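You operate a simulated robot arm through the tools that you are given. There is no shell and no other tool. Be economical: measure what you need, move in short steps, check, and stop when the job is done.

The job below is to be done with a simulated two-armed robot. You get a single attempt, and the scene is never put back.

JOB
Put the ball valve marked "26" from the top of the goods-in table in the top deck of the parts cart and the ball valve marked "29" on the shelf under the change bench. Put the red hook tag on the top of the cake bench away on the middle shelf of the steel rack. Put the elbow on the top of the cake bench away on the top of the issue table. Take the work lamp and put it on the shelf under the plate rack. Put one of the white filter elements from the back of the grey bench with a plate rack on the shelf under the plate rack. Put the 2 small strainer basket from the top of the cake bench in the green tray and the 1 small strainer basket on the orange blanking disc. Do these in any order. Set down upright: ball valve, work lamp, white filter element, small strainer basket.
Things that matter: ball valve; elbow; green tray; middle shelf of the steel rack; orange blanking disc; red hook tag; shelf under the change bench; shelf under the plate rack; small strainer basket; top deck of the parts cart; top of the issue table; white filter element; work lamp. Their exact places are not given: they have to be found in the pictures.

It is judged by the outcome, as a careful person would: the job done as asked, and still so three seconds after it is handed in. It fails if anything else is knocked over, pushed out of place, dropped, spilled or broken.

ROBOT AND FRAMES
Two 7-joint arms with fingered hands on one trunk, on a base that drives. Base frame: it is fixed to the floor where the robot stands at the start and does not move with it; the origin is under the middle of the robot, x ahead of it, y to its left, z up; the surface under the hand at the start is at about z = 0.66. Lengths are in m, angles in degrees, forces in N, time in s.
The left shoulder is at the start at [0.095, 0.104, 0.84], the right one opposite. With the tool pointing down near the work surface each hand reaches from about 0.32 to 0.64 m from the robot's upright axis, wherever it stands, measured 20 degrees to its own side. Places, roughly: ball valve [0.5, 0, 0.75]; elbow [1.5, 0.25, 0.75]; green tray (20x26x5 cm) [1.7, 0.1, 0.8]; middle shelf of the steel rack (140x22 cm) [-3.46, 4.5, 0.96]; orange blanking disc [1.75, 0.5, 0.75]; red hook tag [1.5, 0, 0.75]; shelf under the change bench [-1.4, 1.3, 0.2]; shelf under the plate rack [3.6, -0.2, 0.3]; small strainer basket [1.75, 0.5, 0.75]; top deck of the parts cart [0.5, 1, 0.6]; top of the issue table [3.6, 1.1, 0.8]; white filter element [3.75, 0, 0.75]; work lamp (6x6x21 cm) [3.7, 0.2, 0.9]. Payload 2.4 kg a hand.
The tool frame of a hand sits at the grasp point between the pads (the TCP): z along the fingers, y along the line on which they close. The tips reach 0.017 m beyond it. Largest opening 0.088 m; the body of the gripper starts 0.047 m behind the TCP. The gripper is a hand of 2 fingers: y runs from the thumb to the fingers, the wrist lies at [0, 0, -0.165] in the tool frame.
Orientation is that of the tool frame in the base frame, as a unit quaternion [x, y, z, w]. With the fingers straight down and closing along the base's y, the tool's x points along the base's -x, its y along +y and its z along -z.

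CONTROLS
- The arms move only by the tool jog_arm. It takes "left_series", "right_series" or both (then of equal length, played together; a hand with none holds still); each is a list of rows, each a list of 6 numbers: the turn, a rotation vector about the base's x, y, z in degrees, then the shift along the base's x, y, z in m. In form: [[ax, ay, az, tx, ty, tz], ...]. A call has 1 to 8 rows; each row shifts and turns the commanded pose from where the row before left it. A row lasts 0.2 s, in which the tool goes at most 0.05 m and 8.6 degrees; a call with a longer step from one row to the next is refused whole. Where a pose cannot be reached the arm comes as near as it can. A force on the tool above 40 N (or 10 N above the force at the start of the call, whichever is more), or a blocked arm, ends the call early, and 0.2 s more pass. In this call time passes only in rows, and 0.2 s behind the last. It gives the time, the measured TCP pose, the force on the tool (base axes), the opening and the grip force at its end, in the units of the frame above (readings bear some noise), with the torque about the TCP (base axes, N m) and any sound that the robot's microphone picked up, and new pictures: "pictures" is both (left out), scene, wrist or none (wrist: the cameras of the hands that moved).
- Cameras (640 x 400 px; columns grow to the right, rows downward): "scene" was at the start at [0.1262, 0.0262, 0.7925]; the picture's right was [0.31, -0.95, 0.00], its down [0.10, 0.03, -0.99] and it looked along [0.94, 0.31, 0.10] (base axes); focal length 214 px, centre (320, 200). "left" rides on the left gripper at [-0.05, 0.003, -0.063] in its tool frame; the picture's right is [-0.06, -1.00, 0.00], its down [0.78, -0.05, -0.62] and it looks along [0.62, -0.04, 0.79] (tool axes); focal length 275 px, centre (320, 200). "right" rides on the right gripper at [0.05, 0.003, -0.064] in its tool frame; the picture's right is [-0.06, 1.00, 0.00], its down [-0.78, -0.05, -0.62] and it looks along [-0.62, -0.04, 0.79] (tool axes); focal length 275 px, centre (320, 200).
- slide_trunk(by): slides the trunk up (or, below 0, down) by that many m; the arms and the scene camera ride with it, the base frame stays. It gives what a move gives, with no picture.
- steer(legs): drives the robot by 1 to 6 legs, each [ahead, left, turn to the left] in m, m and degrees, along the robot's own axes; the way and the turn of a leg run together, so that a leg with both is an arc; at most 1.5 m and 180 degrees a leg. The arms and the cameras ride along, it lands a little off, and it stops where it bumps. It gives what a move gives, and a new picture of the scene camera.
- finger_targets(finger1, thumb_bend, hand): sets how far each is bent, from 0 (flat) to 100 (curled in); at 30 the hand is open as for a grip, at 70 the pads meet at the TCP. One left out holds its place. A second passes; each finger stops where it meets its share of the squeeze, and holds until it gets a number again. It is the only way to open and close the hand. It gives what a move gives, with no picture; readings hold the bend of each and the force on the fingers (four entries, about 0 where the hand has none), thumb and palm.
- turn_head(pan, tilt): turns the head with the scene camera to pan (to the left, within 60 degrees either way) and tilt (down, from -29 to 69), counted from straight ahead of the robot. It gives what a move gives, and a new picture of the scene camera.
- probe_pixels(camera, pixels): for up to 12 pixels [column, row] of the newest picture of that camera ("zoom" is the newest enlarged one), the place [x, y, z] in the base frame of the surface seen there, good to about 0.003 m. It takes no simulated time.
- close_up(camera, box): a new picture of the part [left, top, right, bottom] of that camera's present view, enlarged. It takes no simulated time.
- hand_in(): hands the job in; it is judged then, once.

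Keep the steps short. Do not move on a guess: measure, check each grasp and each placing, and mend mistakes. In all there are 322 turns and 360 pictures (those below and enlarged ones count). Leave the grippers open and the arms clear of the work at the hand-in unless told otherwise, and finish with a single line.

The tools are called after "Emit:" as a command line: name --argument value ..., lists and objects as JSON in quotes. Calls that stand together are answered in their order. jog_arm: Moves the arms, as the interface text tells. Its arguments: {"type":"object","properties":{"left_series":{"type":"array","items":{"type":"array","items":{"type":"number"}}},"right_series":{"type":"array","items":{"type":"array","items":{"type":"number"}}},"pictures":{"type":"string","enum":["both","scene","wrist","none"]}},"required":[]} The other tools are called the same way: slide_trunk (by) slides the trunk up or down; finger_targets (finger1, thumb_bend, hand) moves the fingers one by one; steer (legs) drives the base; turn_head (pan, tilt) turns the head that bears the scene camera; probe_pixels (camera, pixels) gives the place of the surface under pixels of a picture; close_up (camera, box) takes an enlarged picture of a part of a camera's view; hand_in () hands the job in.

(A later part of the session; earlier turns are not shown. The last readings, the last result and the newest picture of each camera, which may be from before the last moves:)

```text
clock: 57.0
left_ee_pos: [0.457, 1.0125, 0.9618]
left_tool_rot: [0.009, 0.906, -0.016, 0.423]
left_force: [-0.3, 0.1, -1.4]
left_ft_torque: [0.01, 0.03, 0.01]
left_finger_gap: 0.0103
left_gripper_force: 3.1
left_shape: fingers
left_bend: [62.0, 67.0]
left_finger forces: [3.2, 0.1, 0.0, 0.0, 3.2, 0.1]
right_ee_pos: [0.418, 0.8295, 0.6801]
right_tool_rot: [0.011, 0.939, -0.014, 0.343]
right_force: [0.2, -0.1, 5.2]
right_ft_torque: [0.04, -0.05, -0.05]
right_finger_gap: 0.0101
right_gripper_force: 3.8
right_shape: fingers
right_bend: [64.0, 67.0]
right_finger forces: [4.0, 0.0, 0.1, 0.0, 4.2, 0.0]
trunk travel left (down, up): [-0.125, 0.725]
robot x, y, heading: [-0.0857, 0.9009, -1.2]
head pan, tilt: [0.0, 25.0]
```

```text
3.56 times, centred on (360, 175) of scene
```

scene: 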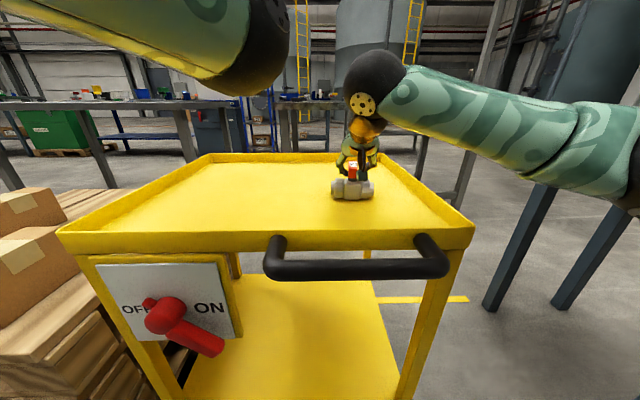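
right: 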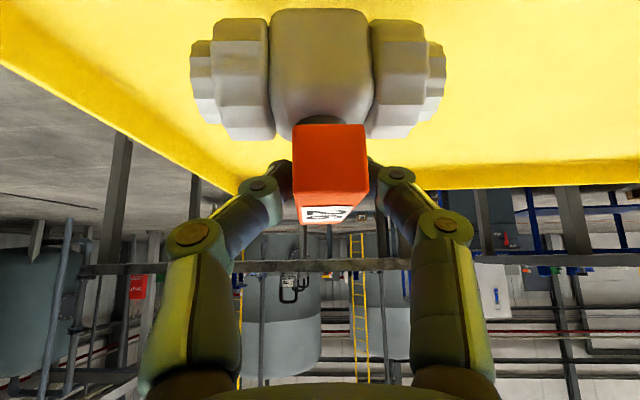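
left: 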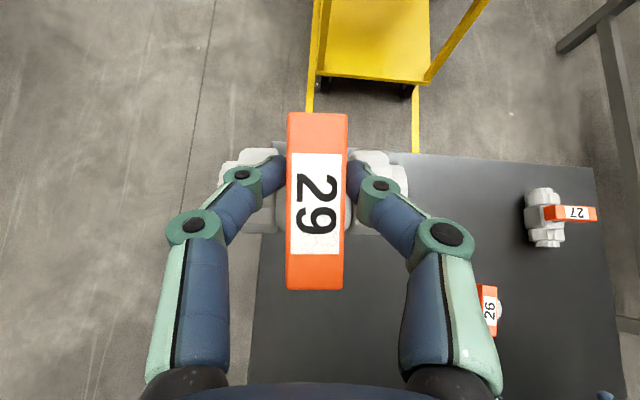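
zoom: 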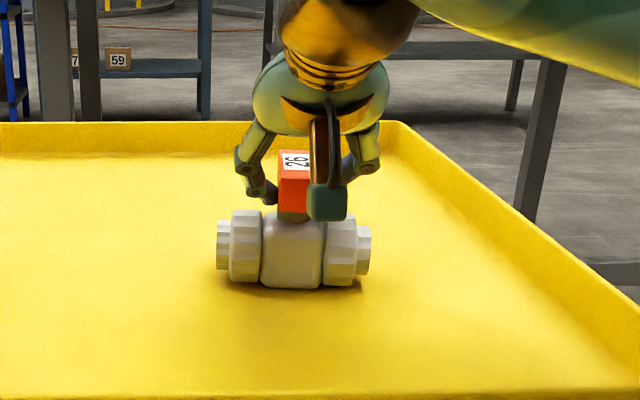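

Contact (5 N). Release and retract along the tool axis.

Emit:
finger_targets --hand "right" --finger1 30 --thumb_bend 30

Emit:
jog_arm --right_series '[[0, 0, 0, -0.02, 0, 0.024], [0, 0, 0, -0.03, 0, 0.036], [0, 0, 0, -0.025, 0, 0.04], [0, 0, 0, -0.02, 0, 0.04], [0, 0, 0, 0, 0, 0.04]]' --pictures "scene"

Emit:
close_up --camera "scene" --box '[270, 120, 450, 230]'

```text
clock: 58.0
left_ee_pos: [0.4572, 1.0134, 0.9614]
left_tool_rot: [0.01, 0.906, -0.017, 0.423]
left_force: [0.8, 0.5, -2.2]
left_ft_torque: [0.05, -0.01, 0.02]
left_finger_gap: 0.0101
left_gripper_force: 3.4
left_shape: fingers
left_bend: [62.0, 67.0]
left_finger forces: [3.1, 0.0, 0.1, 0.0, 3.0, 0.0]
right_ee_pos: [0.4187, 0.8296, 0.6787]
right_tool_rot: [0.011, 0.94, -0.014, 0.341]
right_force: [0.3, 0.5, -0.7]
right_ft_torque: [0.0, 0.02, -0.01]
right_finger_gap: 0.0836
right_gripper_force: 0.0
right_shape: fingers
right_bend: [30.0, 30.0]
right_finger forces: [0.0, 0.0, 0.1, 0.1, 0.1, 0.0]
trunk travel left (down, up): [-0.125, 0.725]
robot x, y, heading: [-0.0834, 0.9039, -1.2]
head pan, tilt: [0.0, 25.0]
```

```text
clock: 59.2
left_ee_pos: [0.4576, 1.013, 0.9609]
left_tool_rot: [0.01, 0.906, -0.017, 0.422]
left_force: [-1.0, 0.0, -1.0]
left_ft_torque: [0.01, 0.03, -0.01]
left_finger_gap: 0.0102
left_gripper_force: 3.1
left_shape: fingers
left_bend: [62.0, 67.0]
left_finger forces: [3.2, 0.0, 0.0, 0.0, 3.3, 0.1]
right_ee_pos: [0.3209, 0.8315, 0.8549]
right_tool_rot: [0.011, 0.94, -0.014, 0.341]
right_force: [-0.6, -0.2, 0.8]
right_ft_torque: [0.0, 0.0, 0.01]
right_finger_gap: 0.0836
right_gripper_force: 0.0
right_shape: fingers
right_bend: [30.0, 30.0]
right_finger forces: [0.0, 0.0, 0.1, 0.1, 0.1, 0.1]
trunk travel left (down, up): [-0.125, 0.725]
robot x, y, heading: [-0.085, 0.9011, -0.9]
head pan, tilt: [0.0, 25.0]
```

scene: 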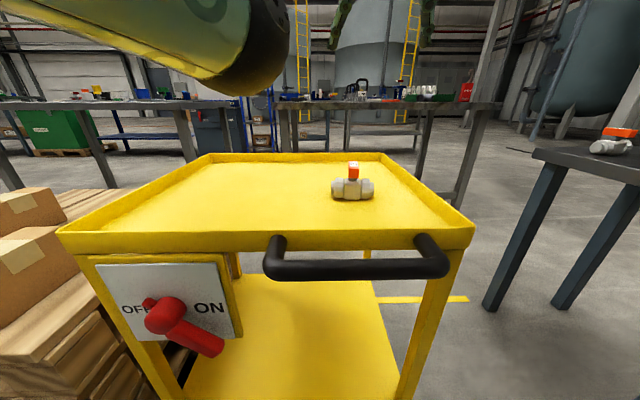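

```text
3.56 times, centred on (360, 175) of scene
```

zoom: 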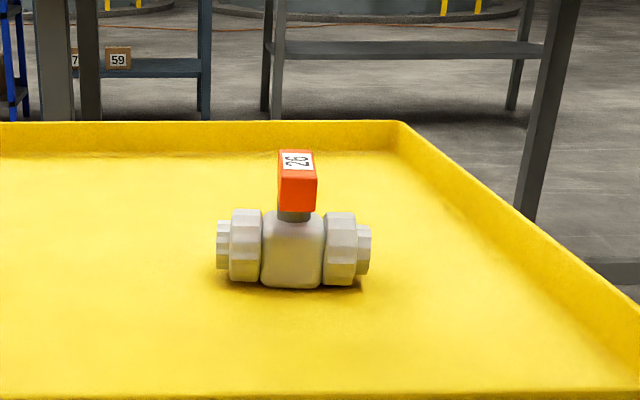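

Valve 26 stands on the deck. Next turn to the change bench.

Emit:
steer --legs '[[-0.1, 0, 0], [0, 0, 180]]'

Emit:
turn_head --pan 0 --tilt 30

```text
clock: 67.6
left_ee_pos: [-0.7305, 0.8186, 0.9608]
left_tool_rot: [0.906, -0.029, -0.422, -0.026]
left_force: [0.5, 1.3, -1.9]
left_ft_torque: [0.0, -0.03, -0.04]
left_finger_gap: 0.0101
left_gripper_force: 2.9
left_shape: fingers
left_bend: [62.0, 67.0]
left_finger forces: [3.0, 0.1, 0.0, 0.0, 3.1, 0.0]
right_ee_pos: [-0.5867, 0.9938, 0.8561]
right_tool_rot: [0.939, -0.03, -0.341, -0.022]
right_force: [0.2, -0.2, 0.0]
right_ft_torque: [-0.01, 0.0, 0.02]
right_finger_gap: 0.0836
right_gripper_force: 0.1
right_shape: fingers
right_bend: [30.0, 30.0]
right_finger forces: [0.1, 0.0, 0.0, 0.1, 0.0, 0.0]
trunk travel left (down, up): [-0.125, 0.725]
robot x, y, heading: [-0.1824, 0.908, 176.0]
head pan, tilt: [0.0, 25.0]
```

scene: 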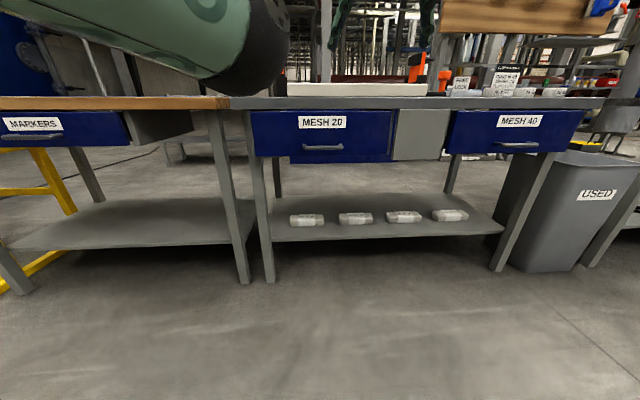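

```text
clock: 68.2
left_ee_pos: [-0.7311, 0.8186, 0.9602]
left_tool_rot: [0.906, -0.03, -0.422, -0.026]
left_force: [0.5, 0.2, -1.9]
left_ft_torque: [-0.01, -0.02, 0.02]
left_finger_gap: 0.0101
left_gripper_force: 2.9
left_shape: fingers
left_bend: [62.0, 67.0]
left_finger forces: [3.0, 0.1, 0.1, 0.0, 3.0, 0.0]
right_ee_pos: [-0.5879, 0.9942, 0.8556]
right_tool_rot: [0.939, -0.03, -0.342, -0.022]
right_force: [-0.1, 0.5, 0.3]
right_ft_torque: [-0.01, 0.01, 0.0]
right_finger_gap: 0.0835
right_gripper_force: 0.1
right_shape: fingers
right_bend: [30.0, 30.0]
right_finger forces: [0.0, 0.1, 0.1, 0.0, 0.1, 0.1]
trunk travel left (down, up): [-0.125, 0.725]
robot x, y, heading: [-0.1851, 0.9041, 176.3]
head pan, tilt: [0.0, 30.0]
```

scene: 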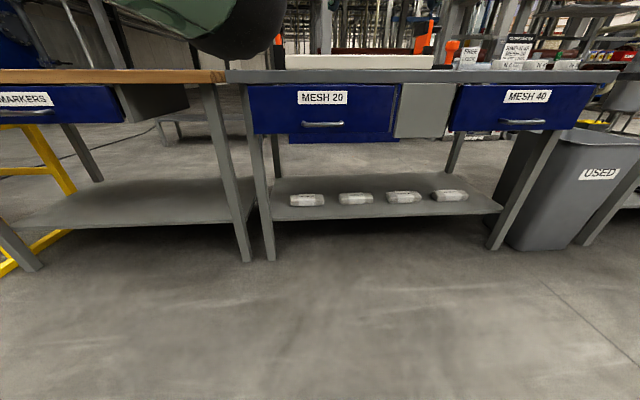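

Emit:
probe_pixels --camera "scene" --pixels '[[307, 204], [306, 195], [325, 200], [339, 197], [372, 200], [405, 197], [448, 190], [470, 211], [480, 205], [285, 215], [400, 212], [470, 195]]'

Emit:
probe_pixels --camera "scene" --pixels '[[320, 125], [320, 133], [320, 78], [422, 130], [440, 134], [520, 122], [490, 128], [500, 240], [268, 250], [380, 180], [340, 183], [470, 78]]'

Emit:
close_up --camera "scene" --box '[240, 40, 560, 240]'

```text
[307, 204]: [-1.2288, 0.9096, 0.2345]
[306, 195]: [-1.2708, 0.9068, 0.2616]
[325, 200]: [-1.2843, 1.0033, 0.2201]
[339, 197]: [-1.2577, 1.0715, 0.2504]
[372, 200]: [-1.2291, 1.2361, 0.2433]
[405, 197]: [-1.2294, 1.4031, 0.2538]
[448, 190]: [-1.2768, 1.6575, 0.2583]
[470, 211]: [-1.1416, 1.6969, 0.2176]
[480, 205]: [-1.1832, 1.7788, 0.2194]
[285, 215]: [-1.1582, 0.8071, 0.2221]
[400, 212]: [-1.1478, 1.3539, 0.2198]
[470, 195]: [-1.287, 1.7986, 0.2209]
```

```text
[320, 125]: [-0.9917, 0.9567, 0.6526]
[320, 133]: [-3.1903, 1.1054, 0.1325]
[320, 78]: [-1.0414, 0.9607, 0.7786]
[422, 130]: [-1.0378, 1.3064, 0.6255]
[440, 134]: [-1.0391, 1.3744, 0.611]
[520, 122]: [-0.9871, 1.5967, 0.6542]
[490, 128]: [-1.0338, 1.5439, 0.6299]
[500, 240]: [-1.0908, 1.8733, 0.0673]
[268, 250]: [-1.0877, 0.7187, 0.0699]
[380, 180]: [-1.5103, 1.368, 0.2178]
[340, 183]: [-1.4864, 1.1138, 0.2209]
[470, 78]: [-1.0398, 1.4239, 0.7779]
```

```text
2.00 times, centred on (400, 140) of scene
```

zoom: 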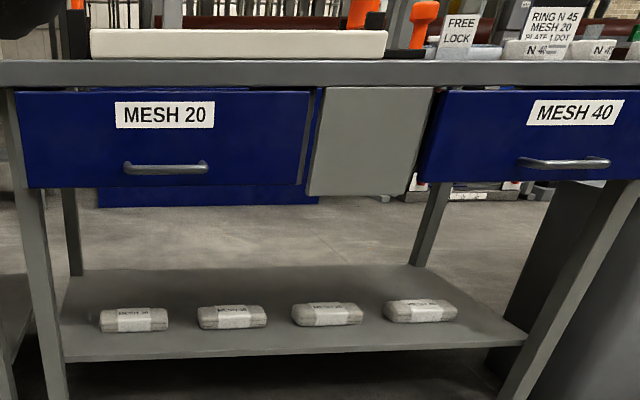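

Free spot chosen between bags at about (-1.185, 1.01) on the shelf. I raise the right hand out of the way, lower the trunk and the left hand here in the open.

Emit:
slide_trunk --by -0.12

Emit:
jog_arm --left_series '[[0, 0, 0, 0, 0, -0.048], [0, 0, 0, 0, 0, -0.048], [0, 0, 0, 0, 0, -0.048], [0, 0, 0, 0, 0, -0.048], [0, 0, 0, 0, 0, -0.048], [0, 0, 0, 0, 0, -0.048], [0, 0, 0, 0, 0, -0.048], [0, 0, 0, 0, 0, -0.048]]' --right_series '[[0, 0, 0, 0, 0, 0.045], [0, 0, 0, 0, 0, 0.045], [0, 0, 0, 0, 0, 0.045], [0, 0, 0, 0, 0, 0.045], [0, 0, 0, 0, 0, 0.045], [0, 0, 0, 0, 0, 0.045], [0, 0, 0, 0, 0, 0.045], [0, 0, 0, 0, 0, 0.045]]' --pictures "scene"

```text
clock: 69.7
left_ee_pos: [-0.7671, 0.8206, 0.7786]
left_tool_rot: [0.93, -0.029, -0.364, -0.024]
left_force: [-0.9, 0.5, -1.8]
left_ft_torque: [-0.01, 0.0, 0.01]
left_finger_gap: 0.0101
left_gripper_force: 3.1
left_shape: fingers
left_bend: [62.0, 67.0]
left_finger forces: [2.9, 0.1, 0.0, 0.1, 3.0, 0.0]
right_ee_pos: [-0.5876, 0.9936, 0.7362]
right_tool_rot: [0.939, -0.031, -0.341, -0.022]
right_force: [0.1, 0.8, -0.3]
right_ft_torque: [0.02, -0.01, 0.02]
right_finger_gap: 0.0837
right_gripper_force: 0.0
right_shape: fingers
right_bend: [30.0, 30.0]
right_finger forces: [0.1, 0.0, 0.0, 0.0, 0.1, 0.0]
trunk travel left (down, up): [-0.005, 0.845]
robot x, y, heading: [-0.1847, 0.9039, 176.4]
head pan, tilt: [0.0, 30.0]
```

```text
clock: 71.5
left_ee_pos: [-0.7667, 0.8203, 0.3942]
left_tool_rot: [0.931, -0.029, -0.364, -0.024]
left_force: [0.6, 0.0, -1.4]
left_ft_torque: [0.03, -0.02, 0.0]
left_finger_gap: 0.0105
left_gripper_force: 3.4
left_shape: fingers
left_bend: [62.0, 67.0]
left_finger forces: [3.0, 0.1, 0.0, 0.0, 2.9, 0.0]
right_ee_pos: [-0.6115, 0.9946, 1.0714]
right_tool_rot: [0.938, -0.03, -0.343, -0.022]
right_force: [-0.4, 0.2, -0.4]
right_ft_torque: [0.02, 0.03, 0.0]
right_finger_gap: 0.0836
right_gripper_force: 0.0
right_shape: fingers
right_bend: [30.0, 30.0]
right_finger forces: [0.0, 0.0, 0.0, 0.0, 0.1, 0.0]
right hand out of reach, approached as far as the arm can: row 8
trunk travel left (down, up): [-0.005, 0.845]
robot x, y, heading: [-0.1856, 0.9056, 176.2]
head pan, tilt: [0.0, 30.0]
```

scene: 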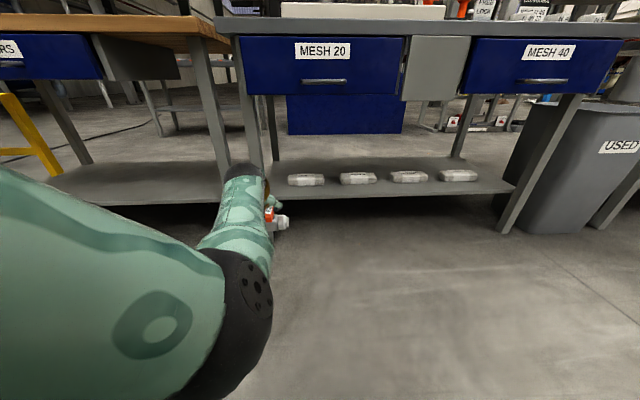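

Tilt shifted from 50° to 43° during the slide, so I restore 7.3°, then align with the spot.

Emit:
jog_arm --left_series '[[0, 7.3, 0, 0, 0, -0.03]]' --pictures "none"

Emit:
steer --legs '[[0, 0, 3.8], [0, -0.228, 0], [0.2, 0, 0]]'

```text
clock: 71.9
left_ee_pos: [-0.7673, 0.821, 0.3662]
left_tool_rot: [0.906, -0.031, -0.423, -0.022]
left_force: [0.6, 0.1, -2.6]
left_ft_torque: [-0.01, -0.05, 0.0]
left_finger_gap: 0.0101
left_gripper_force: 3.1
left_shape: fingers
left_bend: [62.0, 67.0]
left_finger forces: [3.1, 0.0, 0.0, 0.1, 3.0, 0.0]
right_ee_pos: [-0.6116, 0.9953, 1.0708]
right_tool_rot: [0.939, -0.029, -0.342, -0.02]
right_force: [-0.9, 0.3, -0.5]
right_ft_torque: [-0.01, 0.03, 0.01]
right_finger_gap: 0.0835
right_gripper_force: 0.1
right_shape: fingers
right_bend: [30.0, 30.0]
right_finger forces: [0.0, 0.1, 0.0, 0.1, 0.1, 0.1]
trunk travel left (down, up): [-0.005, 0.845]
robot x, y, heading: [-0.1872, 0.9043, 176.1]
head pan, tilt: [0.0, 30.0]
```

```text
clock: 75.3
left_ee_pos: [-0.9623, 1.0064, 0.3662]
left_tool_rot: [0.906, 0.001, -0.423, -0.007]
left_force: [-0.1, 0.3, -1.2]
left_ft_torque: [-0.04, -0.02, -0.01]
left_finger_gap: 0.0104
left_gripper_force: 3.3
left_shape: fingers
left_bend: [62.0, 67.0]
left_finger forces: [3.2, 0.0, 0.0, 0.0, 3.1, 0.1]
right_ee_pos: [-0.819, 1.1899, 1.072]
right_tool_rot: [0.939, 0.004, -0.343, -0.009]
right_force: [-0.4, -0.7, -0.3]
right_ft_torque: [0.03, -0.01, -0.03]
right_finger_gap: 0.0836
right_gripper_force: 0.1
right_shape: fingers
right_bend: [30.0, 30.0]
right_finger forces: [0.0, 0.0, 0.1, 0.0, 0.0, 0.0]
trunk travel left (down, up): [-0.005, 0.845]
robot x, y, heading: [-0.3863, 1.1309, -179.6]
head pan, tilt: [0.0, 30.0]
```

scene: 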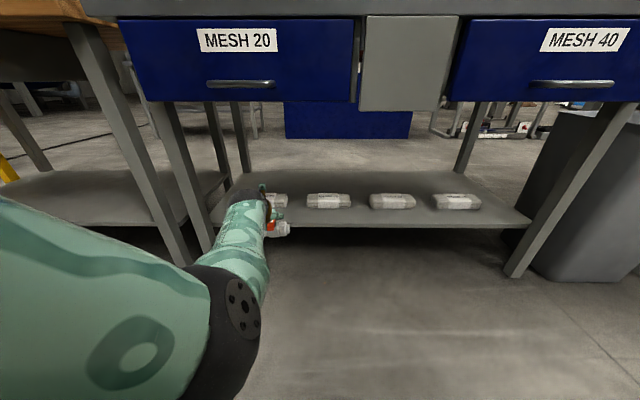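

I check elbow clearance to the leg before going in.

Emit:
probe_pixels --camera "scene" --pixels '[[200, 230], [190, 300], [240, 310], [225, 280], [245, 215], [283, 230], [290, 204], [312, 203], [262, 195]]'

Emit:
close_up --camera "scene" --box '[180, 150, 400, 300]'

```text
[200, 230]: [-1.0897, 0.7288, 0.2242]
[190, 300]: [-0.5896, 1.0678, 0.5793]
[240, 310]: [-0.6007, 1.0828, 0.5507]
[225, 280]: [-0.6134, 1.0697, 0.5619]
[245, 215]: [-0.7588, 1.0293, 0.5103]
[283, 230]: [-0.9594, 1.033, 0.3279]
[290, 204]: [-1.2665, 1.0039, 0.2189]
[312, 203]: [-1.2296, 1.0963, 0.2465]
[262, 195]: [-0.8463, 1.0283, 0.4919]
```

```text
2.67 times, centred on (290, 225) of scene
```

zoom: 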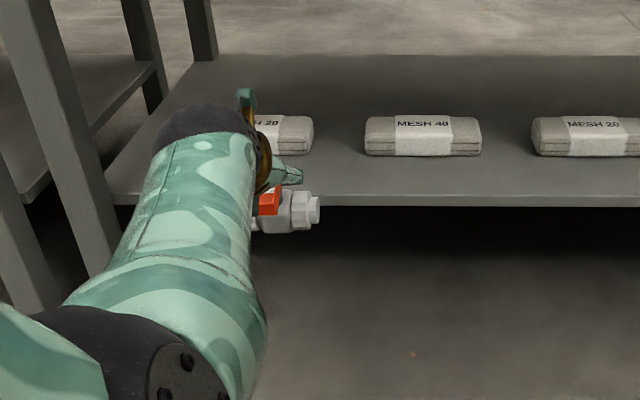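

Elbow is clear. Drive ahead 0.19.

Emit:
steer --legs '[[0.19, 0, 0]]'

```text
clock: 76.8
left_ee_pos: [-1.1476, 1.0085, 0.3658]
left_tool_rot: [0.906, -0.001, -0.424, -0.008]
left_force: [-0.1, -0.1, -0.6]
left_ft_torque: [-0.01, 0.01, 0.02]
left_finger_gap: 0.0102
left_gripper_force: 3.1
left_shape: fingers
left_bend: [62.0, 67.0]
left_finger forces: [3.2, 0.0, 0.1, 0.0, 3.3, 0.1]
right_ee_pos: [-1.0009, 1.1913, 1.0712]
right_tool_rot: [0.939, 0.001, -0.343, -0.01]
right_force: [0.1, -0.1, -0.9]
right_ft_torque: [-0.04, 0.0, 0.01]
right_finger_gap: 0.0835
right_gripper_force: 0.1
right_shape: fingers
right_bend: [30.0, 30.0]
right_finger forces: [0.0, 0.1, 0.1, 0.0, 0.0, 0.0]
trunk travel left (down, up): [-0.005, 0.845]
robot x, y, heading: [-0.5669, 1.1292, -179.6]
head pan, tilt: [0.0, 30.0]
```

scene: 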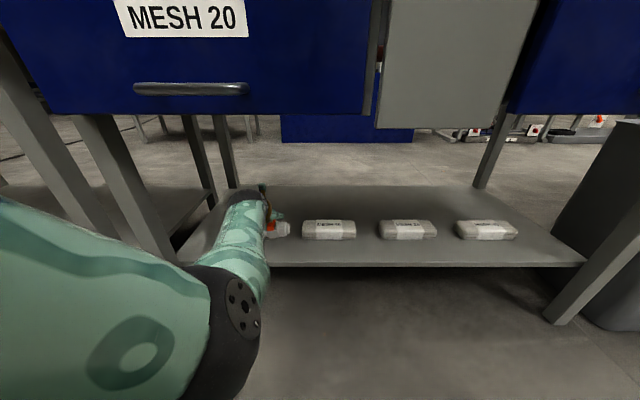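

Emit:
jog_arm --left_series '[[0, 0, 0, -0.02, 0.006, -0.02], [0, 0, 0, -0.018, 0.006, -0.02], [0, 0, 0, 0, 0, -0.02], [0, 0, 0, 0, 0, -0.012]]'

Emit:
close_up --camera "scene" --box '[200, 170, 400, 300]'

```text
clock: 77.8
left_ee_pos: [-1.1815, 1.0205, 0.2999]
left_tool_rot: [0.906, -0.001, -0.423, -0.009]
left_force: [0.7, 0.5, -2.3]
left_ft_torque: [-0.04, 0.04, -0.04]
left_finger_gap: 0.0099
left_gripper_force: 3.5
left_shape: fingers
left_bend: [62.0, 67.0]
left_finger forces: [3.0, 0.0, 0.0, 0.0, 3.1, 0.0]
left hand out of reach, approached as far as the arm can: row 4
right_ee_pos: [-1.0016, 1.1918, 1.0708]
right_tool_rot: [0.939, 0.001, -0.342, -0.01]
right_force: [0.6, 0.5, -0.3]
right_ft_torque: [0.02, -0.04, 0.04]
right_finger_gap: 0.0838
right_gripper_force: 0.1
right_shape: fingers
right_bend: [30.0, 30.0]
right_finger forces: [0.1, 0.0, 0.0, 0.0, 0.0, 0.0]
trunk travel left (down, up): [-0.005, 0.845]
robot x, y, heading: [-0.5702, 1.1319, -179.9]
head pan, tilt: [0.0, 30.0]
```

scene: 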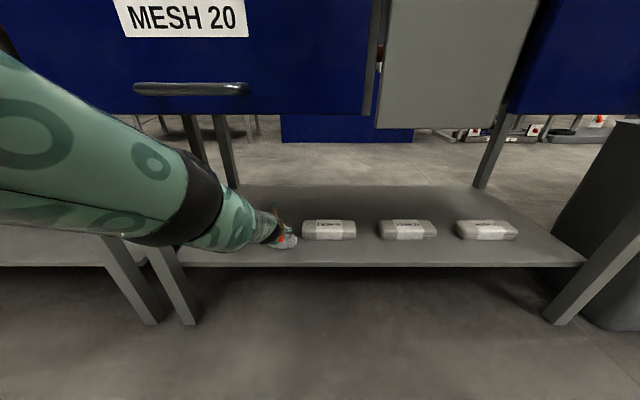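
left: 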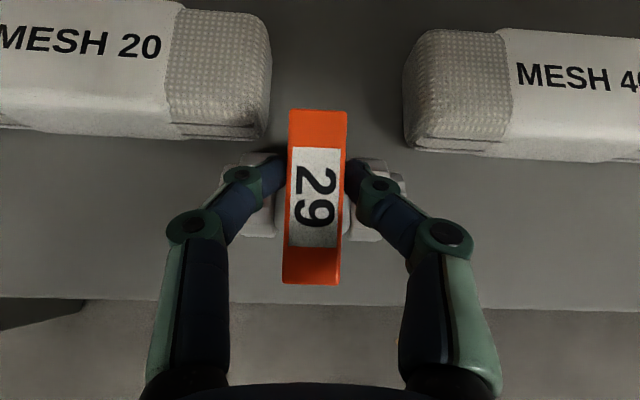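

```text
3.08 times, centred on (300, 235) of scene
```

zoom: 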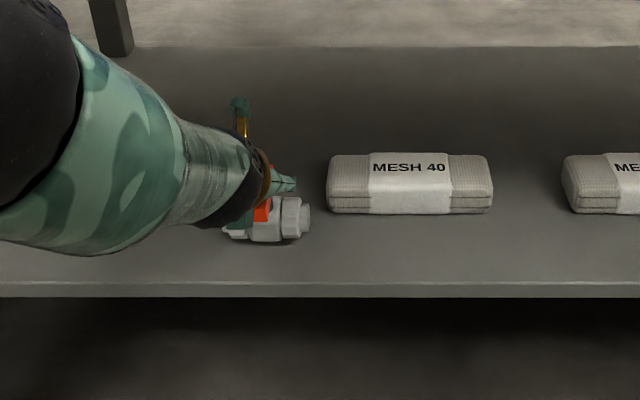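

Emit:
probe_pixels --camera "scene" --pixels '[[205, 190], [180, 160], [150, 225], [100, 100], [40, 150], [230, 220], [190, 310], [170, 230]]'

```text
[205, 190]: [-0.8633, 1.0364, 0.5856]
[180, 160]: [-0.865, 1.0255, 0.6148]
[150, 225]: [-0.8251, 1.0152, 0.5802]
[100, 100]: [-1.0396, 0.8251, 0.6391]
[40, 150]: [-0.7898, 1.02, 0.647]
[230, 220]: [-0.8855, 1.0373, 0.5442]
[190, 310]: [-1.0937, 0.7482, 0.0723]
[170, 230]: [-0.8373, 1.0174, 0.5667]
```

Reach limit hit 1.5 cm above the shelf. I pull the hand back 4 cm, then drive in 4 cm.

Emit:
jog_arm --left_series '[[0, 0, 0, 0.02, 0, 0.006], [0, 0, 0, 0.02, 0, 0]]' --pictures "none"

Emit:
steer --legs '[[0.045, 0, 0]]'

```text
clock: 78.4
left_ee_pos: [-1.1429, 1.0199, 0.306]
left_tool_rot: [0.906, -0.001, -0.422, -0.009]
left_force: [0.1, 0.1, -2.4]
left_ft_torque: [0.01, -0.06, 0.02]
left_finger_gap: 0.0099
left_gripper_force: 2.9
left_shape: fingers
left_bend: [63.0, 67.0]
left_finger forces: [3.0, 0.0, 0.1, 0.0, 2.9, 0.0]
right_ee_pos: [-1.0008, 1.1921, 1.0711]
right_tool_rot: [0.939, 0.001, -0.343, -0.01]
right_force: [0.1, 0.2, -0.2]
right_ft_torque: [0.04, -0.03, 0.02]
right_finger_gap: 0.0839
right_gripper_force: 0.1
right_shape: fingers
right_bend: [30.0, 30.0]
right_finger forces: [0.1, 0.0, 0.1, 0.1, 0.1, 0.0]
trunk travel left (down, up): [-0.005, 0.845]
robot x, y, heading: [-0.5728, 1.1316, -179.9]
head pan, tilt: [0.0, 30.0]
```

```text
clock: 79.3
left_ee_pos: [-1.1859, 1.0194, 0.3049]
left_tool_rot: [0.906, -0.001, -0.423, -0.008]
left_force: [0.3, -0.4, -2.4]
left_ft_torque: [-0.02, 0.01, -0.02]
left_finger_gap: 0.01
left_gripper_force: 3.0
left_shape: fingers
left_bend: [62.0, 67.0]
left_finger forces: [2.9, 0.1, 0.0, 0.0, 3.0, 0.1]
right_ee_pos: [-1.046, 1.1912, 1.072]
right_tool_rot: [0.939, 0.002, -0.343, -0.009]
right_force: [0.4, 0.2, -0.7]
right_ft_torque: [-0.02, -0.01, 0.02]
right_finger_gap: 0.0836
right_gripper_force: 0.0
right_shape: fingers
right_bend: [30.0, 30.0]
right_finger forces: [0.0, 0.1, 0.1, 0.0, 0.0, 0.1]
trunk travel left (down, up): [-0.005, 0.845]
robot x, y, heading: [-0.6167, 1.1291, -179.9]
head pan, tilt: [0.0, 30.0]
```

scene: 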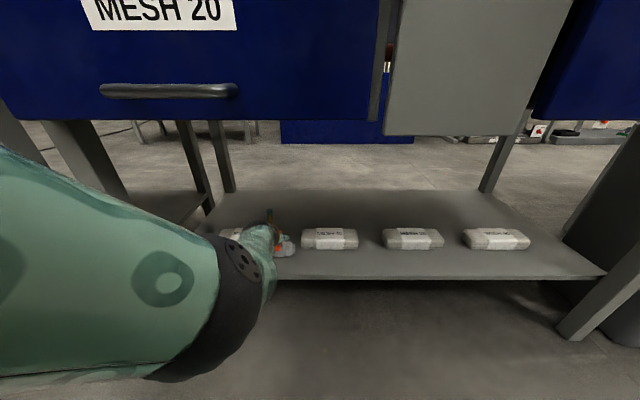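

Emit:
jog_arm --left_series '[[0, 0, 0, 0, 0, -0.012], [0, 0, 0, 0, 0, -0.006], [0, 0, 0, 0, 0, -0.003]]'

```text
clock: 80.1
left_ee_pos: [-1.1864, 1.0191, 0.2853]
left_tool_rot: [0.905, -0.001, -0.425, -0.007]
left_force: [-1.9, 1.7, 6.0]
left_ft_torque: [0.01, 0.05, -0.02]
left_finger_gap: 0.01
left_gripper_force: 3.7
left_shape: fingers
left_bend: [64.0, 67.0]
left_finger forces: [3.3, 0.1, 0.1, 0.0, 4.3, 0.0]
right_ee_pos: [-1.0445, 1.1922, 1.0714]
right_tool_rot: [0.939, 0.0, -0.343, -0.01]
right_force: [0.5, 0.5, 0.3]
right_ft_torque: [0.05, -0.02, 0.02]
right_finger_gap: 0.0836
right_gripper_force: 0.1
right_shape: fingers
right_bend: [30.0, 30.0]
right_finger forces: [0.0, 0.0, 0.1, 0.0, 0.0, 0.0]
trunk travel left (down, up): [-0.005, 0.845]
robot x, y, heading: [-0.6184, 1.128, -179.9]
head pan, tilt: [0.0, 30.0]
```

scene: 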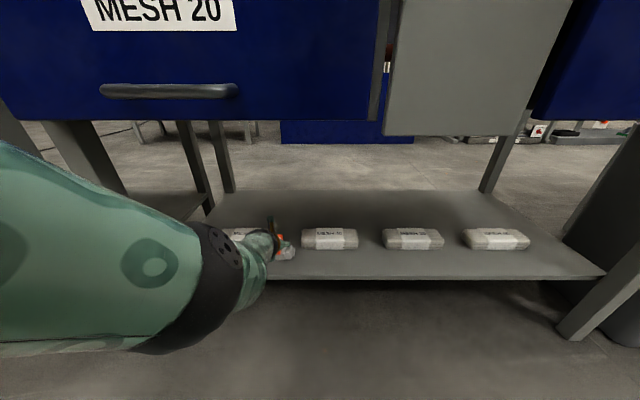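
left: 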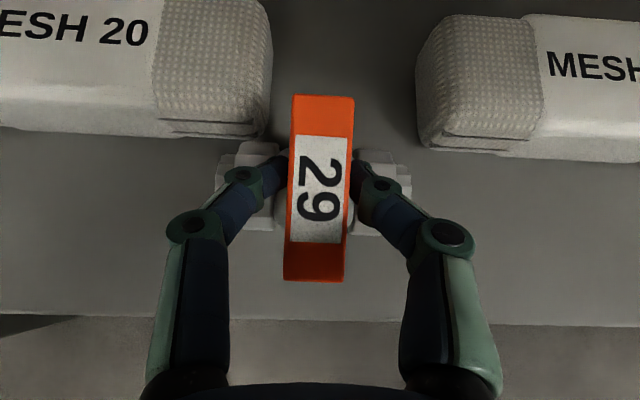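

Contact 6 N, seated. Release and back off.

Emit:
finger_targets --hand "left" --finger1 30 --thumb_bend 30

Emit:
jog_arm --left_series '[[0, 0, 0, 0.016, 0, 0.012], [0, 0, 0, 0.03, 0, 0.024], [0, 0, 0, 0.03, 0, 0.024]]'

```text
clock: 81.1
left_ee_pos: [-1.1857, 1.0191, 0.2833]
left_tool_rot: [0.906, -0.001, -0.423, -0.008]
left_force: [-0.1, -0.3, 0.0]
left_ft_torque: [0.01, -0.02, -0.03]
left_finger_gap: 0.0835
left_gripper_force: 0.2
left_shape: fingers
left_bend: [30.0, 30.0]
left_finger forces: [0.1, 0.1, 0.0, 0.0, 0.1, 0.0]
right_ee_pos: [-1.0458, 1.1918, 1.0715]
right_tool_rot: [0.939, 0.001, -0.343, -0.009]
right_force: [0.9, 0.6, -0.1]
right_ft_torque: [-0.03, 0.0, -0.01]
right_finger_gap: 0.0836
right_gripper_force: 0.1
right_shape: fingers
right_bend: [30.0, 30.0]
right_finger forces: [0.0, 0.0, 0.0, 0.2, 0.0, 0.0]
trunk travel left (down, up): [-0.005, 0.845]
robot x, y, heading: [-0.6131, 1.1306, -179.8]
head pan, tilt: [0.0, 30.0]
```

```text
clock: 81.9
left_ee_pos: [-1.2068, 1.0187, 0.4367]
left_tool_rot: [0.853, -0.005, -0.522, -0.009]
left_force: [-0.7, -0.8, 0.4]
left_ft_torque: [-0.04, 0.0, 0.0]
left_finger_gap: 0.0838
left_gripper_force: 0.0
left_shape: fingers
left_bend: [30.0, 30.0]
left_finger forces: [0.0, 0.0, 0.0, 0.1, 0.0, 0.0]
right_ee_pos: [-1.0477, 1.1888, 1.0692]
right_tool_rot: [0.94, 0.001, -0.341, -0.011]
right_force: [1.4, 0.1, -0.1]
right_ft_torque: [-0.02, -0.02, 0.0]
right_finger_gap: 0.0837
right_gripper_force: 0.0
right_shape: fingers
right_bend: [30.0, 30.0]
right_finger forces: [0.0, 0.0, 0.1, 0.0, 0.0, 0.0]
trunk travel left (down, up): [-0.005, 0.845]
robot x, y, heading: [-0.6118, 1.1331, -179.9]
head pan, tilt: [0.0, 30.0]
stopped in row 3 (left hand): the arm was blocked; the commanded pose is now the measured one
```

scene: 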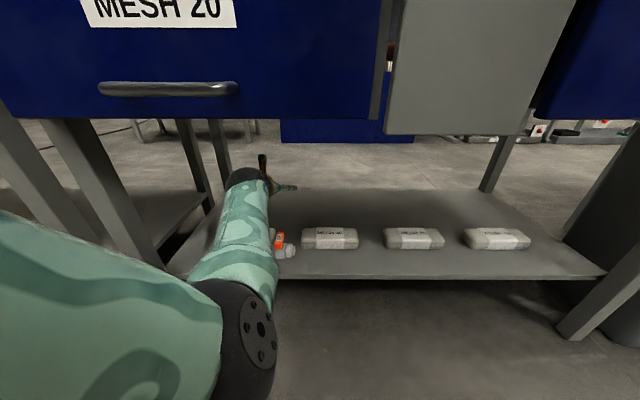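
left: 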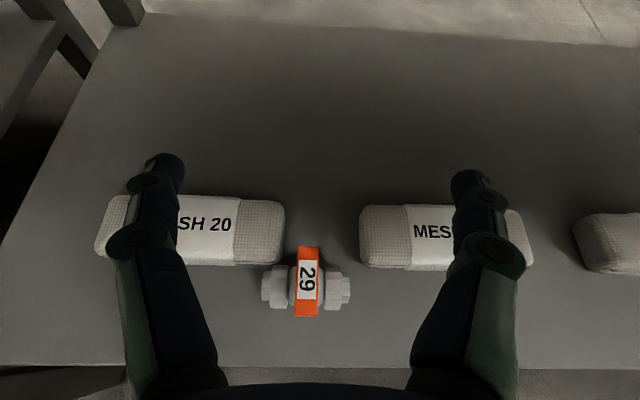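

Valve 29 stands on the shelf; the arm re-posed upward but clear of it. I back straight out.

Emit:
steer --legs '[[-0.45, 0, 0]]'

Emit:
close_up --camera "scene" --box '[220, 120, 540, 320]'

```text
clock: 84.7
left_ee_pos: [-0.7465, 1.0182, 0.4348]
left_tool_rot: [0.853, -0.004, -0.521, -0.01]
left_force: [0.5, 0.9, 0.3]
left_ft_torque: [0.02, 0.01, 0.0]
left_finger_gap: 0.0839
left_gripper_force: 0.1
left_shape: fingers
left_bend: [30.0, 30.0]
left_finger forces: [0.0, 0.1, 0.0, 0.1, 0.1, 0.1]
right_ee_pos: [-0.5895, 1.1892, 1.0686]
right_tool_rot: [0.94, 0.001, -0.341, -0.01]
right_force: [-0.4, -0.9, 0.1]
right_ft_torque: [0.0, 0.01, 0.03]
right_finger_gap: 0.0837
right_gripper_force: 0.0
right_shape: fingers
right_bend: [30.0, 30.0]
right_finger forces: [0.1, 0.1, 0.1, 0.0, 0.1, 0.1]
trunk travel left (down, up): [-0.005, 0.845]
robot x, y, heading: [-0.1563, 1.1314, 180.0]
head pan, tilt: [0.0, 30.0]
```

scene: 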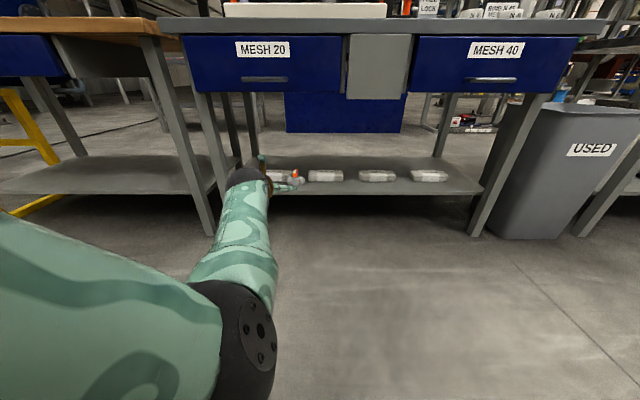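

```text
2.00 times, centred on (380, 220) of scene
```

zoom: 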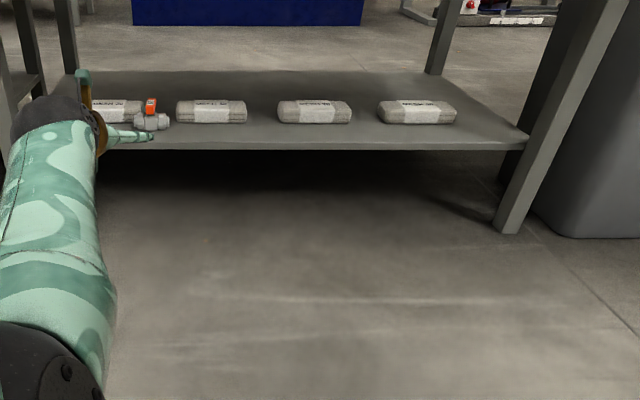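

Valve 29 done. I raise the left hand and trunk and turn to survey the cake bench.

Emit:
jog_arm --left_series '[[0, -6.5, 0, 0, 0, 0.045], [0, -6.5, 0, 0, 0, 0.045], [0, 0, 0, 0, 0, 0.045], [0, 0, 0, 0, 0, 0.045], [0, 0, 0, 0, 0, 0.045], [0, 0, 0, 0, 0, 0.045], [0, 0, 0, 0, 0, 0.045], [0, 0, 0, 0, 0, 0.045]]' --pictures "none"

Emit:
slide_trunk --by 0.5

Emit:
steer --legs '[[0, 0, 180], [0, 0.5, 0]]'

```text
clock: 86.5
left_ee_pos: [-0.7416, 1.0197, 0.7968]
left_tool_rot: [0.906, -0.003, -0.423, -0.009]
left_force: [0.7, -1.1, 0.8]
left_ft_torque: [0.02, 0.01, -0.01]
left_finger_gap: 0.0836
left_gripper_force: 0.0
left_shape: fingers
left_bend: [30.0, 30.0]
left_finger forces: [0.0, 0.0, 0.0, 0.0, 0.0, 0.0]
right_ee_pos: [-0.5844, 1.1921, 1.0708]
right_tool_rot: [0.939, 0.0, -0.344, -0.01]
right_force: [0.3, 0.9, 0.1]
right_ft_torque: [-0.01, -0.03, 0.02]
right_finger_gap: 0.0836
right_gripper_force: 0.1
right_shape: fingers
right_bend: [30.0, 30.0]
right_finger forces: [0.1, 0.0, 0.1, 0.1, 0.1, 0.0]
trunk travel left (down, up): [-0.005, 0.845]
robot x, y, heading: [-0.1598, 1.13, 180.0]
head pan, tilt: [0.0, 30.0]
```

```text
refused: 0.5 is not a number from -0.4 to 0.4
```

```text
clock: 96.7
left_ee_pos: [0.4632, 1.7089, 0.7959]
left_tool_rot: [0.025, 0.906, -0.018, 0.423]
left_force: [-0.1, -0.8, -0.3]
left_ft_torque: [0.0, -0.01, 0.0]
left_finger_gap: 0.0837
left_gripper_force: 0.1
left_shape: fingers
left_bend: [30.0, 30.0]
left_finger forces: [0.0, 0.0, 0.0, 0.0, 0.0, 0.0]
right_ee_pos: [0.2975, 1.5459, 1.0716]
right_tool_rot: [0.021, 0.939, -0.018, 0.343]
right_force: [0.3, 0.0, -0.1]
right_ft_torque: [0.0, -0.02, -0.03]
right_finger_gap: 0.0834
right_gripper_force: 0.0
right_shape: fingers
right_bend: [30.0, 30.0]
right_finger forces: [0.0, 0.0, 0.0, 0.1, 0.1, 0.1]
trunk travel left (down, up): [-0.005, 0.845]
robot x, y, heading: [-0.1295, 1.6261, -2.6]
head pan, tilt: [0.0, 30.0]
```

scene: 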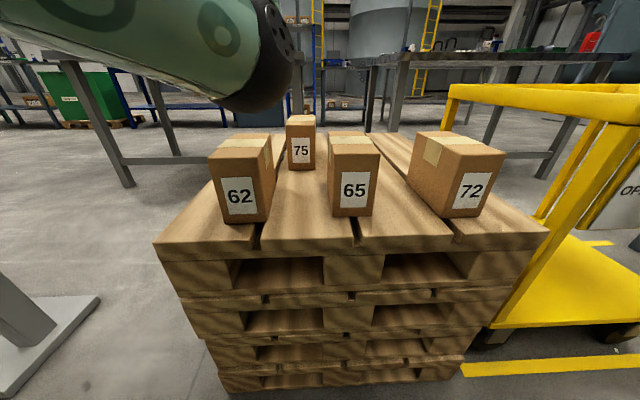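

Trunk step was too big; I raise in two parts and look.

Emit:
slide_trunk --by 0.4

Emit:
turn_head --pan -15 --tilt 22

```text
clock: 100.5
left_ee_pos: [0.4611, 1.7092, 1.1955]
left_tool_rot: [0.024, 0.905, -0.018, 0.423]
left_force: [-0.7, 1.2, -0.1]
left_ft_torque: [-0.01, -0.01, 0.0]
left_finger_gap: 0.0836
left_gripper_force: 0.0
left_shape: fingers
left_bend: [30.0, 30.0]
left_finger forces: [0.0, 0.1, 0.0, 0.0, 0.1, 0.1]
right_ee_pos: [0.2988, 1.5436, 1.4715]
right_tool_rot: [0.021, 0.939, -0.017, 0.342]
right_force: [0.0, -0.7, -0.9]
right_ft_torque: [-0.02, 0.01, 0.01]
right_finger_gap: 0.0834
right_gripper_force: 0.2
right_shape: fingers
right_bend: [30.0, 30.0]
right_finger forces: [0.0, 0.0, 0.0, 0.1, 0.0, 0.1]
trunk travel left (down, up): [-0.405, 0.445]
robot x, y, heading: [-0.1275, 1.6245, -2.9]
head pan, tilt: [0.0, 30.0]
```

```text
clock: 101.3
left_ee_pos: [0.4621, 1.7087, 1.1958]
left_tool_rot: [0.024, 0.906, -0.018, 0.423]
left_force: [0.1, 0.0, 0.3]
left_ft_torque: [-0.01, 0.03, 0.0]
left_finger_gap: 0.0837
left_gripper_force: 0.1
left_shape: fingers
left_bend: [30.0, 30.0]
left_finger forces: [0.0, 0.0, 0.0, 0.0, 0.0, 0.0]
right_ee_pos: [0.2979, 1.5445, 1.4709]
right_tool_rot: [0.021, 0.939, -0.018, 0.343]
right_force: [-0.3, 0.6, 0.2]
right_ft_torque: [0.02, 0.03, 0.01]
right_finger_gap: 0.0836
right_gripper_force: 0.1
right_shape: fingers
right_bend: [30.0, 30.0]
right_finger forces: [0.0, 0.0, 0.1, 0.0, 0.0, 0.0]
trunk travel left (down, up): [-0.405, 0.445]
robot x, y, heading: [-0.1304, 1.6266, -2.6]
head pan, tilt: [-15.0, 22.0]
```

scene: 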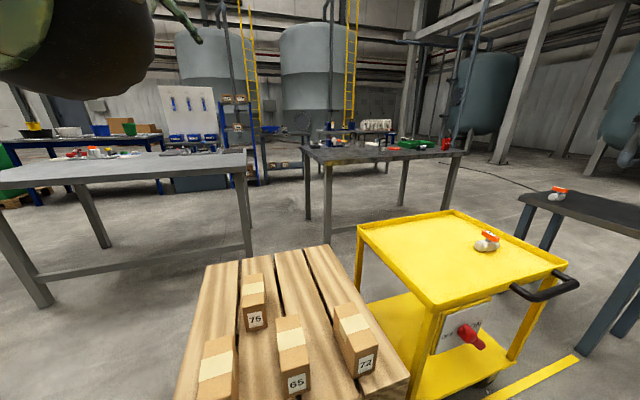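

Emit:
probe_pixels --camera "scene" --pixels '[[304, 152], [328, 162], [463, 153], [245, 165], [40, 188], [327, 235], [245, 250], [455, 205], [560, 205], [330, 265], [520, 200], [240, 262]]'

Emit:
close_up --camera "scene" --box '[290, 110, 480, 230]'

```text
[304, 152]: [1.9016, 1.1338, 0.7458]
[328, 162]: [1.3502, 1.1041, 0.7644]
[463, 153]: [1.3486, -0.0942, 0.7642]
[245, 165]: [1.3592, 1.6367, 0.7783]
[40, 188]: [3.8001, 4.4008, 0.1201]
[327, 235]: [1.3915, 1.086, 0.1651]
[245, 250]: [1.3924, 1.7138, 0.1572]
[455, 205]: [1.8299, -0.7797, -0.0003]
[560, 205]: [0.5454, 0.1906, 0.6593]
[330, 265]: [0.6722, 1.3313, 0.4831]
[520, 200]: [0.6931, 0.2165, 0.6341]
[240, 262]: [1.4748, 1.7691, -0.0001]
```

```text
3.33 times, centred on (385, 170) of scene
```

zoom: 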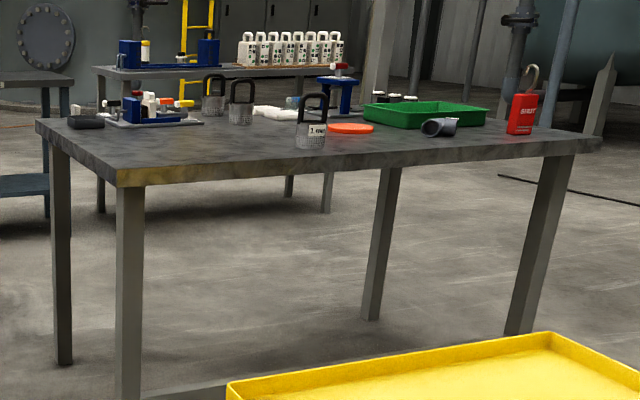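

Emit:
probe_pixels --camera "zoom" --pixels '[[312, 140], [312, 98], [240, 116], [213, 108], [350, 128], [378, 126], [438, 127], [520, 118], [530, 72], [376, 115], [480, 125], [150, 122]]'

Emit:
close_up --camera "scene" --box '[340, 115, 460, 170]'

```text
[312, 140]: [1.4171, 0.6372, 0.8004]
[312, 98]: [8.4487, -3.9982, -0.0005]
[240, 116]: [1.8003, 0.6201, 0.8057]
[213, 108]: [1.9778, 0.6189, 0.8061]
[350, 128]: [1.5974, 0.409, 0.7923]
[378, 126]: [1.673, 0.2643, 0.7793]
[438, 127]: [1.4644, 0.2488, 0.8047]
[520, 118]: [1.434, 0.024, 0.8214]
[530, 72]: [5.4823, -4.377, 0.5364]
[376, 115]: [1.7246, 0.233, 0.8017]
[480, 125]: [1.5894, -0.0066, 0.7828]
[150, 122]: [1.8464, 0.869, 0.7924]
```

```text
5.33 times, centred on (400, 142) of scene
```

zoom: 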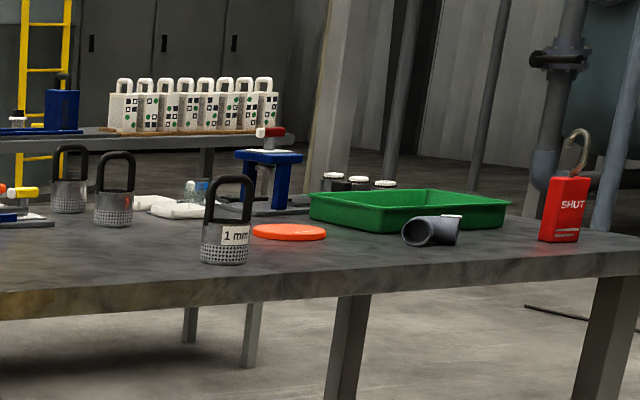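

The near basket reads "1 mm". Before planning the aisle, I look down at my own base to see its size.

Emit:
turn_head --pan -40 --tilt 69

```text
clock: 102.4
left_ee_pos: [0.463, 1.7109, 1.1976]
left_tool_rot: [0.024, 0.905, -0.018, 0.424]
left_force: [0.2, 0.2, -0.7]
left_ft_torque: [-0.01, -0.03, 0.02]
left_finger_gap: 0.0837
left_gripper_force: 0.1
left_shape: fingers
left_bend: [30.0, 30.0]
left_finger forces: [0.1, 0.1, 0.1, 0.1, 0.0, 0.0]
right_ee_pos: [0.2977, 1.5454, 1.4706]
right_tool_rot: [0.02, 0.939, -0.018, 0.343]
right_force: [-0.2, -0.1, -0.5]
right_ft_torque: [0.01, -0.03, -0.06]
right_finger_gap: 0.0838
right_gripper_force: 0.0
right_shape: fingers
right_bend: [30.0, 30.0]
right_finger forces: [0.0, 0.0, 0.2, 0.1, 0.1, 0.1]
trunk travel left (down, up): [-0.405, 0.445]
robot x, y, heading: [-0.1267, 1.6266, -2.6]
head pan, tilt: [-40.0, 68.8]
```

scene: 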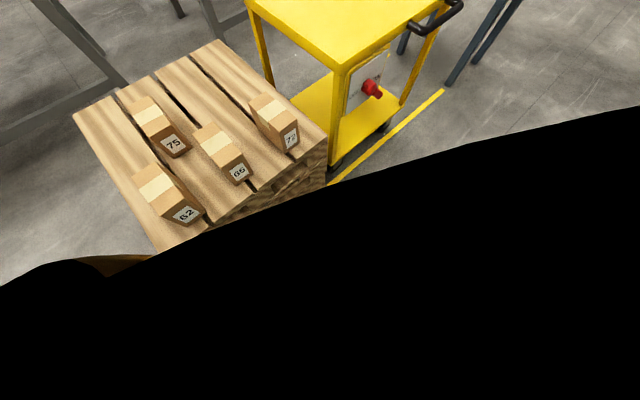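

Emit:
probe_pixels --camera "scene" --pixels '[[345, 175], [500, 140], [320, 215], [600, 120], [320, 300], [20, 280], [100, 265]]'

```text
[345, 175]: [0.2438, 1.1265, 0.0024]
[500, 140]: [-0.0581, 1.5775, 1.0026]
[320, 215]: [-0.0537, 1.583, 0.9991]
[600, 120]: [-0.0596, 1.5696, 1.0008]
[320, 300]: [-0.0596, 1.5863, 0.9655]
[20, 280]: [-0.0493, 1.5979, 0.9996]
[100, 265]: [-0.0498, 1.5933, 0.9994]
```

Emit:
close_up --camera "left" --box '[0, 0, 640, 400]'

Emit:
close_up --camera "right" --box '[0, 0, 640, 400]'

```text
1.00 times, centred on (320, 200) of left (not enlarged: the box is as wide or as high as the picture)
```

zoom: 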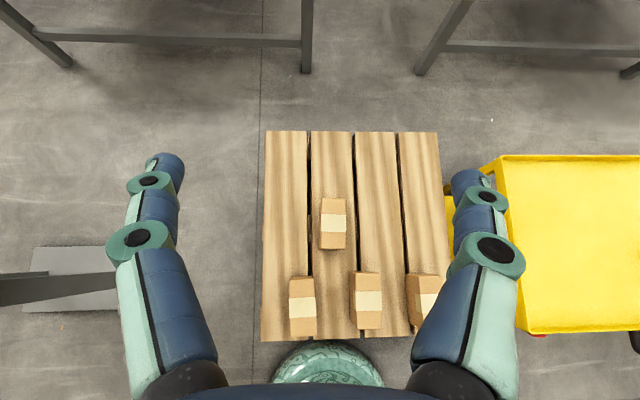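

```text
1.00 times, centred on (320, 200) of right (not enlarged: the box is as wide or as high as the picture)
```

zoom: 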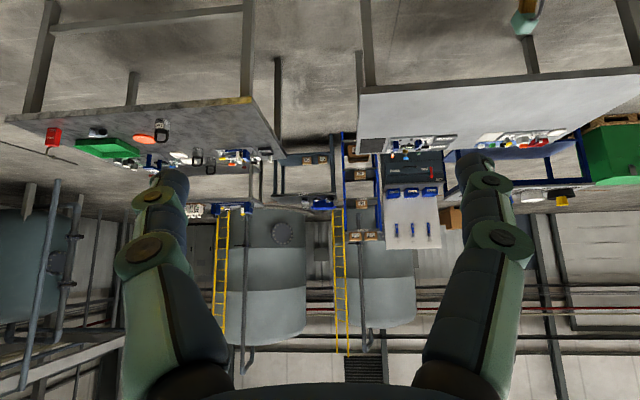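

Emit:
probe_pixels --camera "left" --pixels '[[330, 344], [330, 350], [330, 375], [280, 365], [378, 372], [305, 350], [300, 335]]'

```text
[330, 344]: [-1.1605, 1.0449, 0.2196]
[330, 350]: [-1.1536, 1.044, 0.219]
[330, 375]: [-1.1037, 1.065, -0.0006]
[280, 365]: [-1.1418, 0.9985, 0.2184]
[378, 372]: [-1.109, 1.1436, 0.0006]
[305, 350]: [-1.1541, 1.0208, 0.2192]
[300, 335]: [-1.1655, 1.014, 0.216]
```

Emit:
close_up --camera "left" --box '[240, 300, 440, 400]'

Emit:
probe_pixels --camera "zoom" --pixels '[[288, 130], [288, 160], [288, 220], [130, 210], [430, 220], [200, 160], [380, 170]]'

```text
3.20 times, centred on (340, 350) of left
```

zoom: 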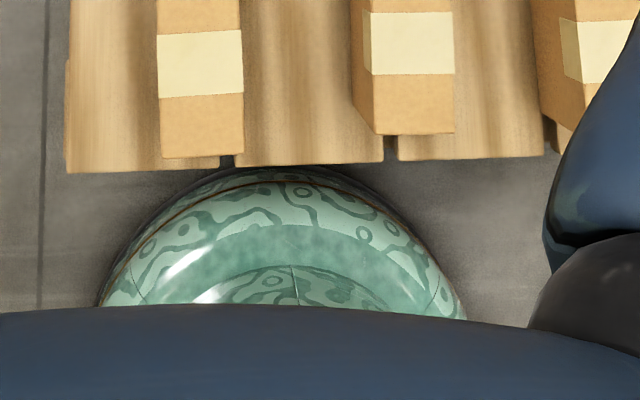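

```text
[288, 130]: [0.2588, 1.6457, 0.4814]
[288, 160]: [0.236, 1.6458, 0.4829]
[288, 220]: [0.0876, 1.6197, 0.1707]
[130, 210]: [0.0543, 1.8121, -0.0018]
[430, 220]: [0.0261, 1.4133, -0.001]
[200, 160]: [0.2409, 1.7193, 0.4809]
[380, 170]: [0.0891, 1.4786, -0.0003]
```

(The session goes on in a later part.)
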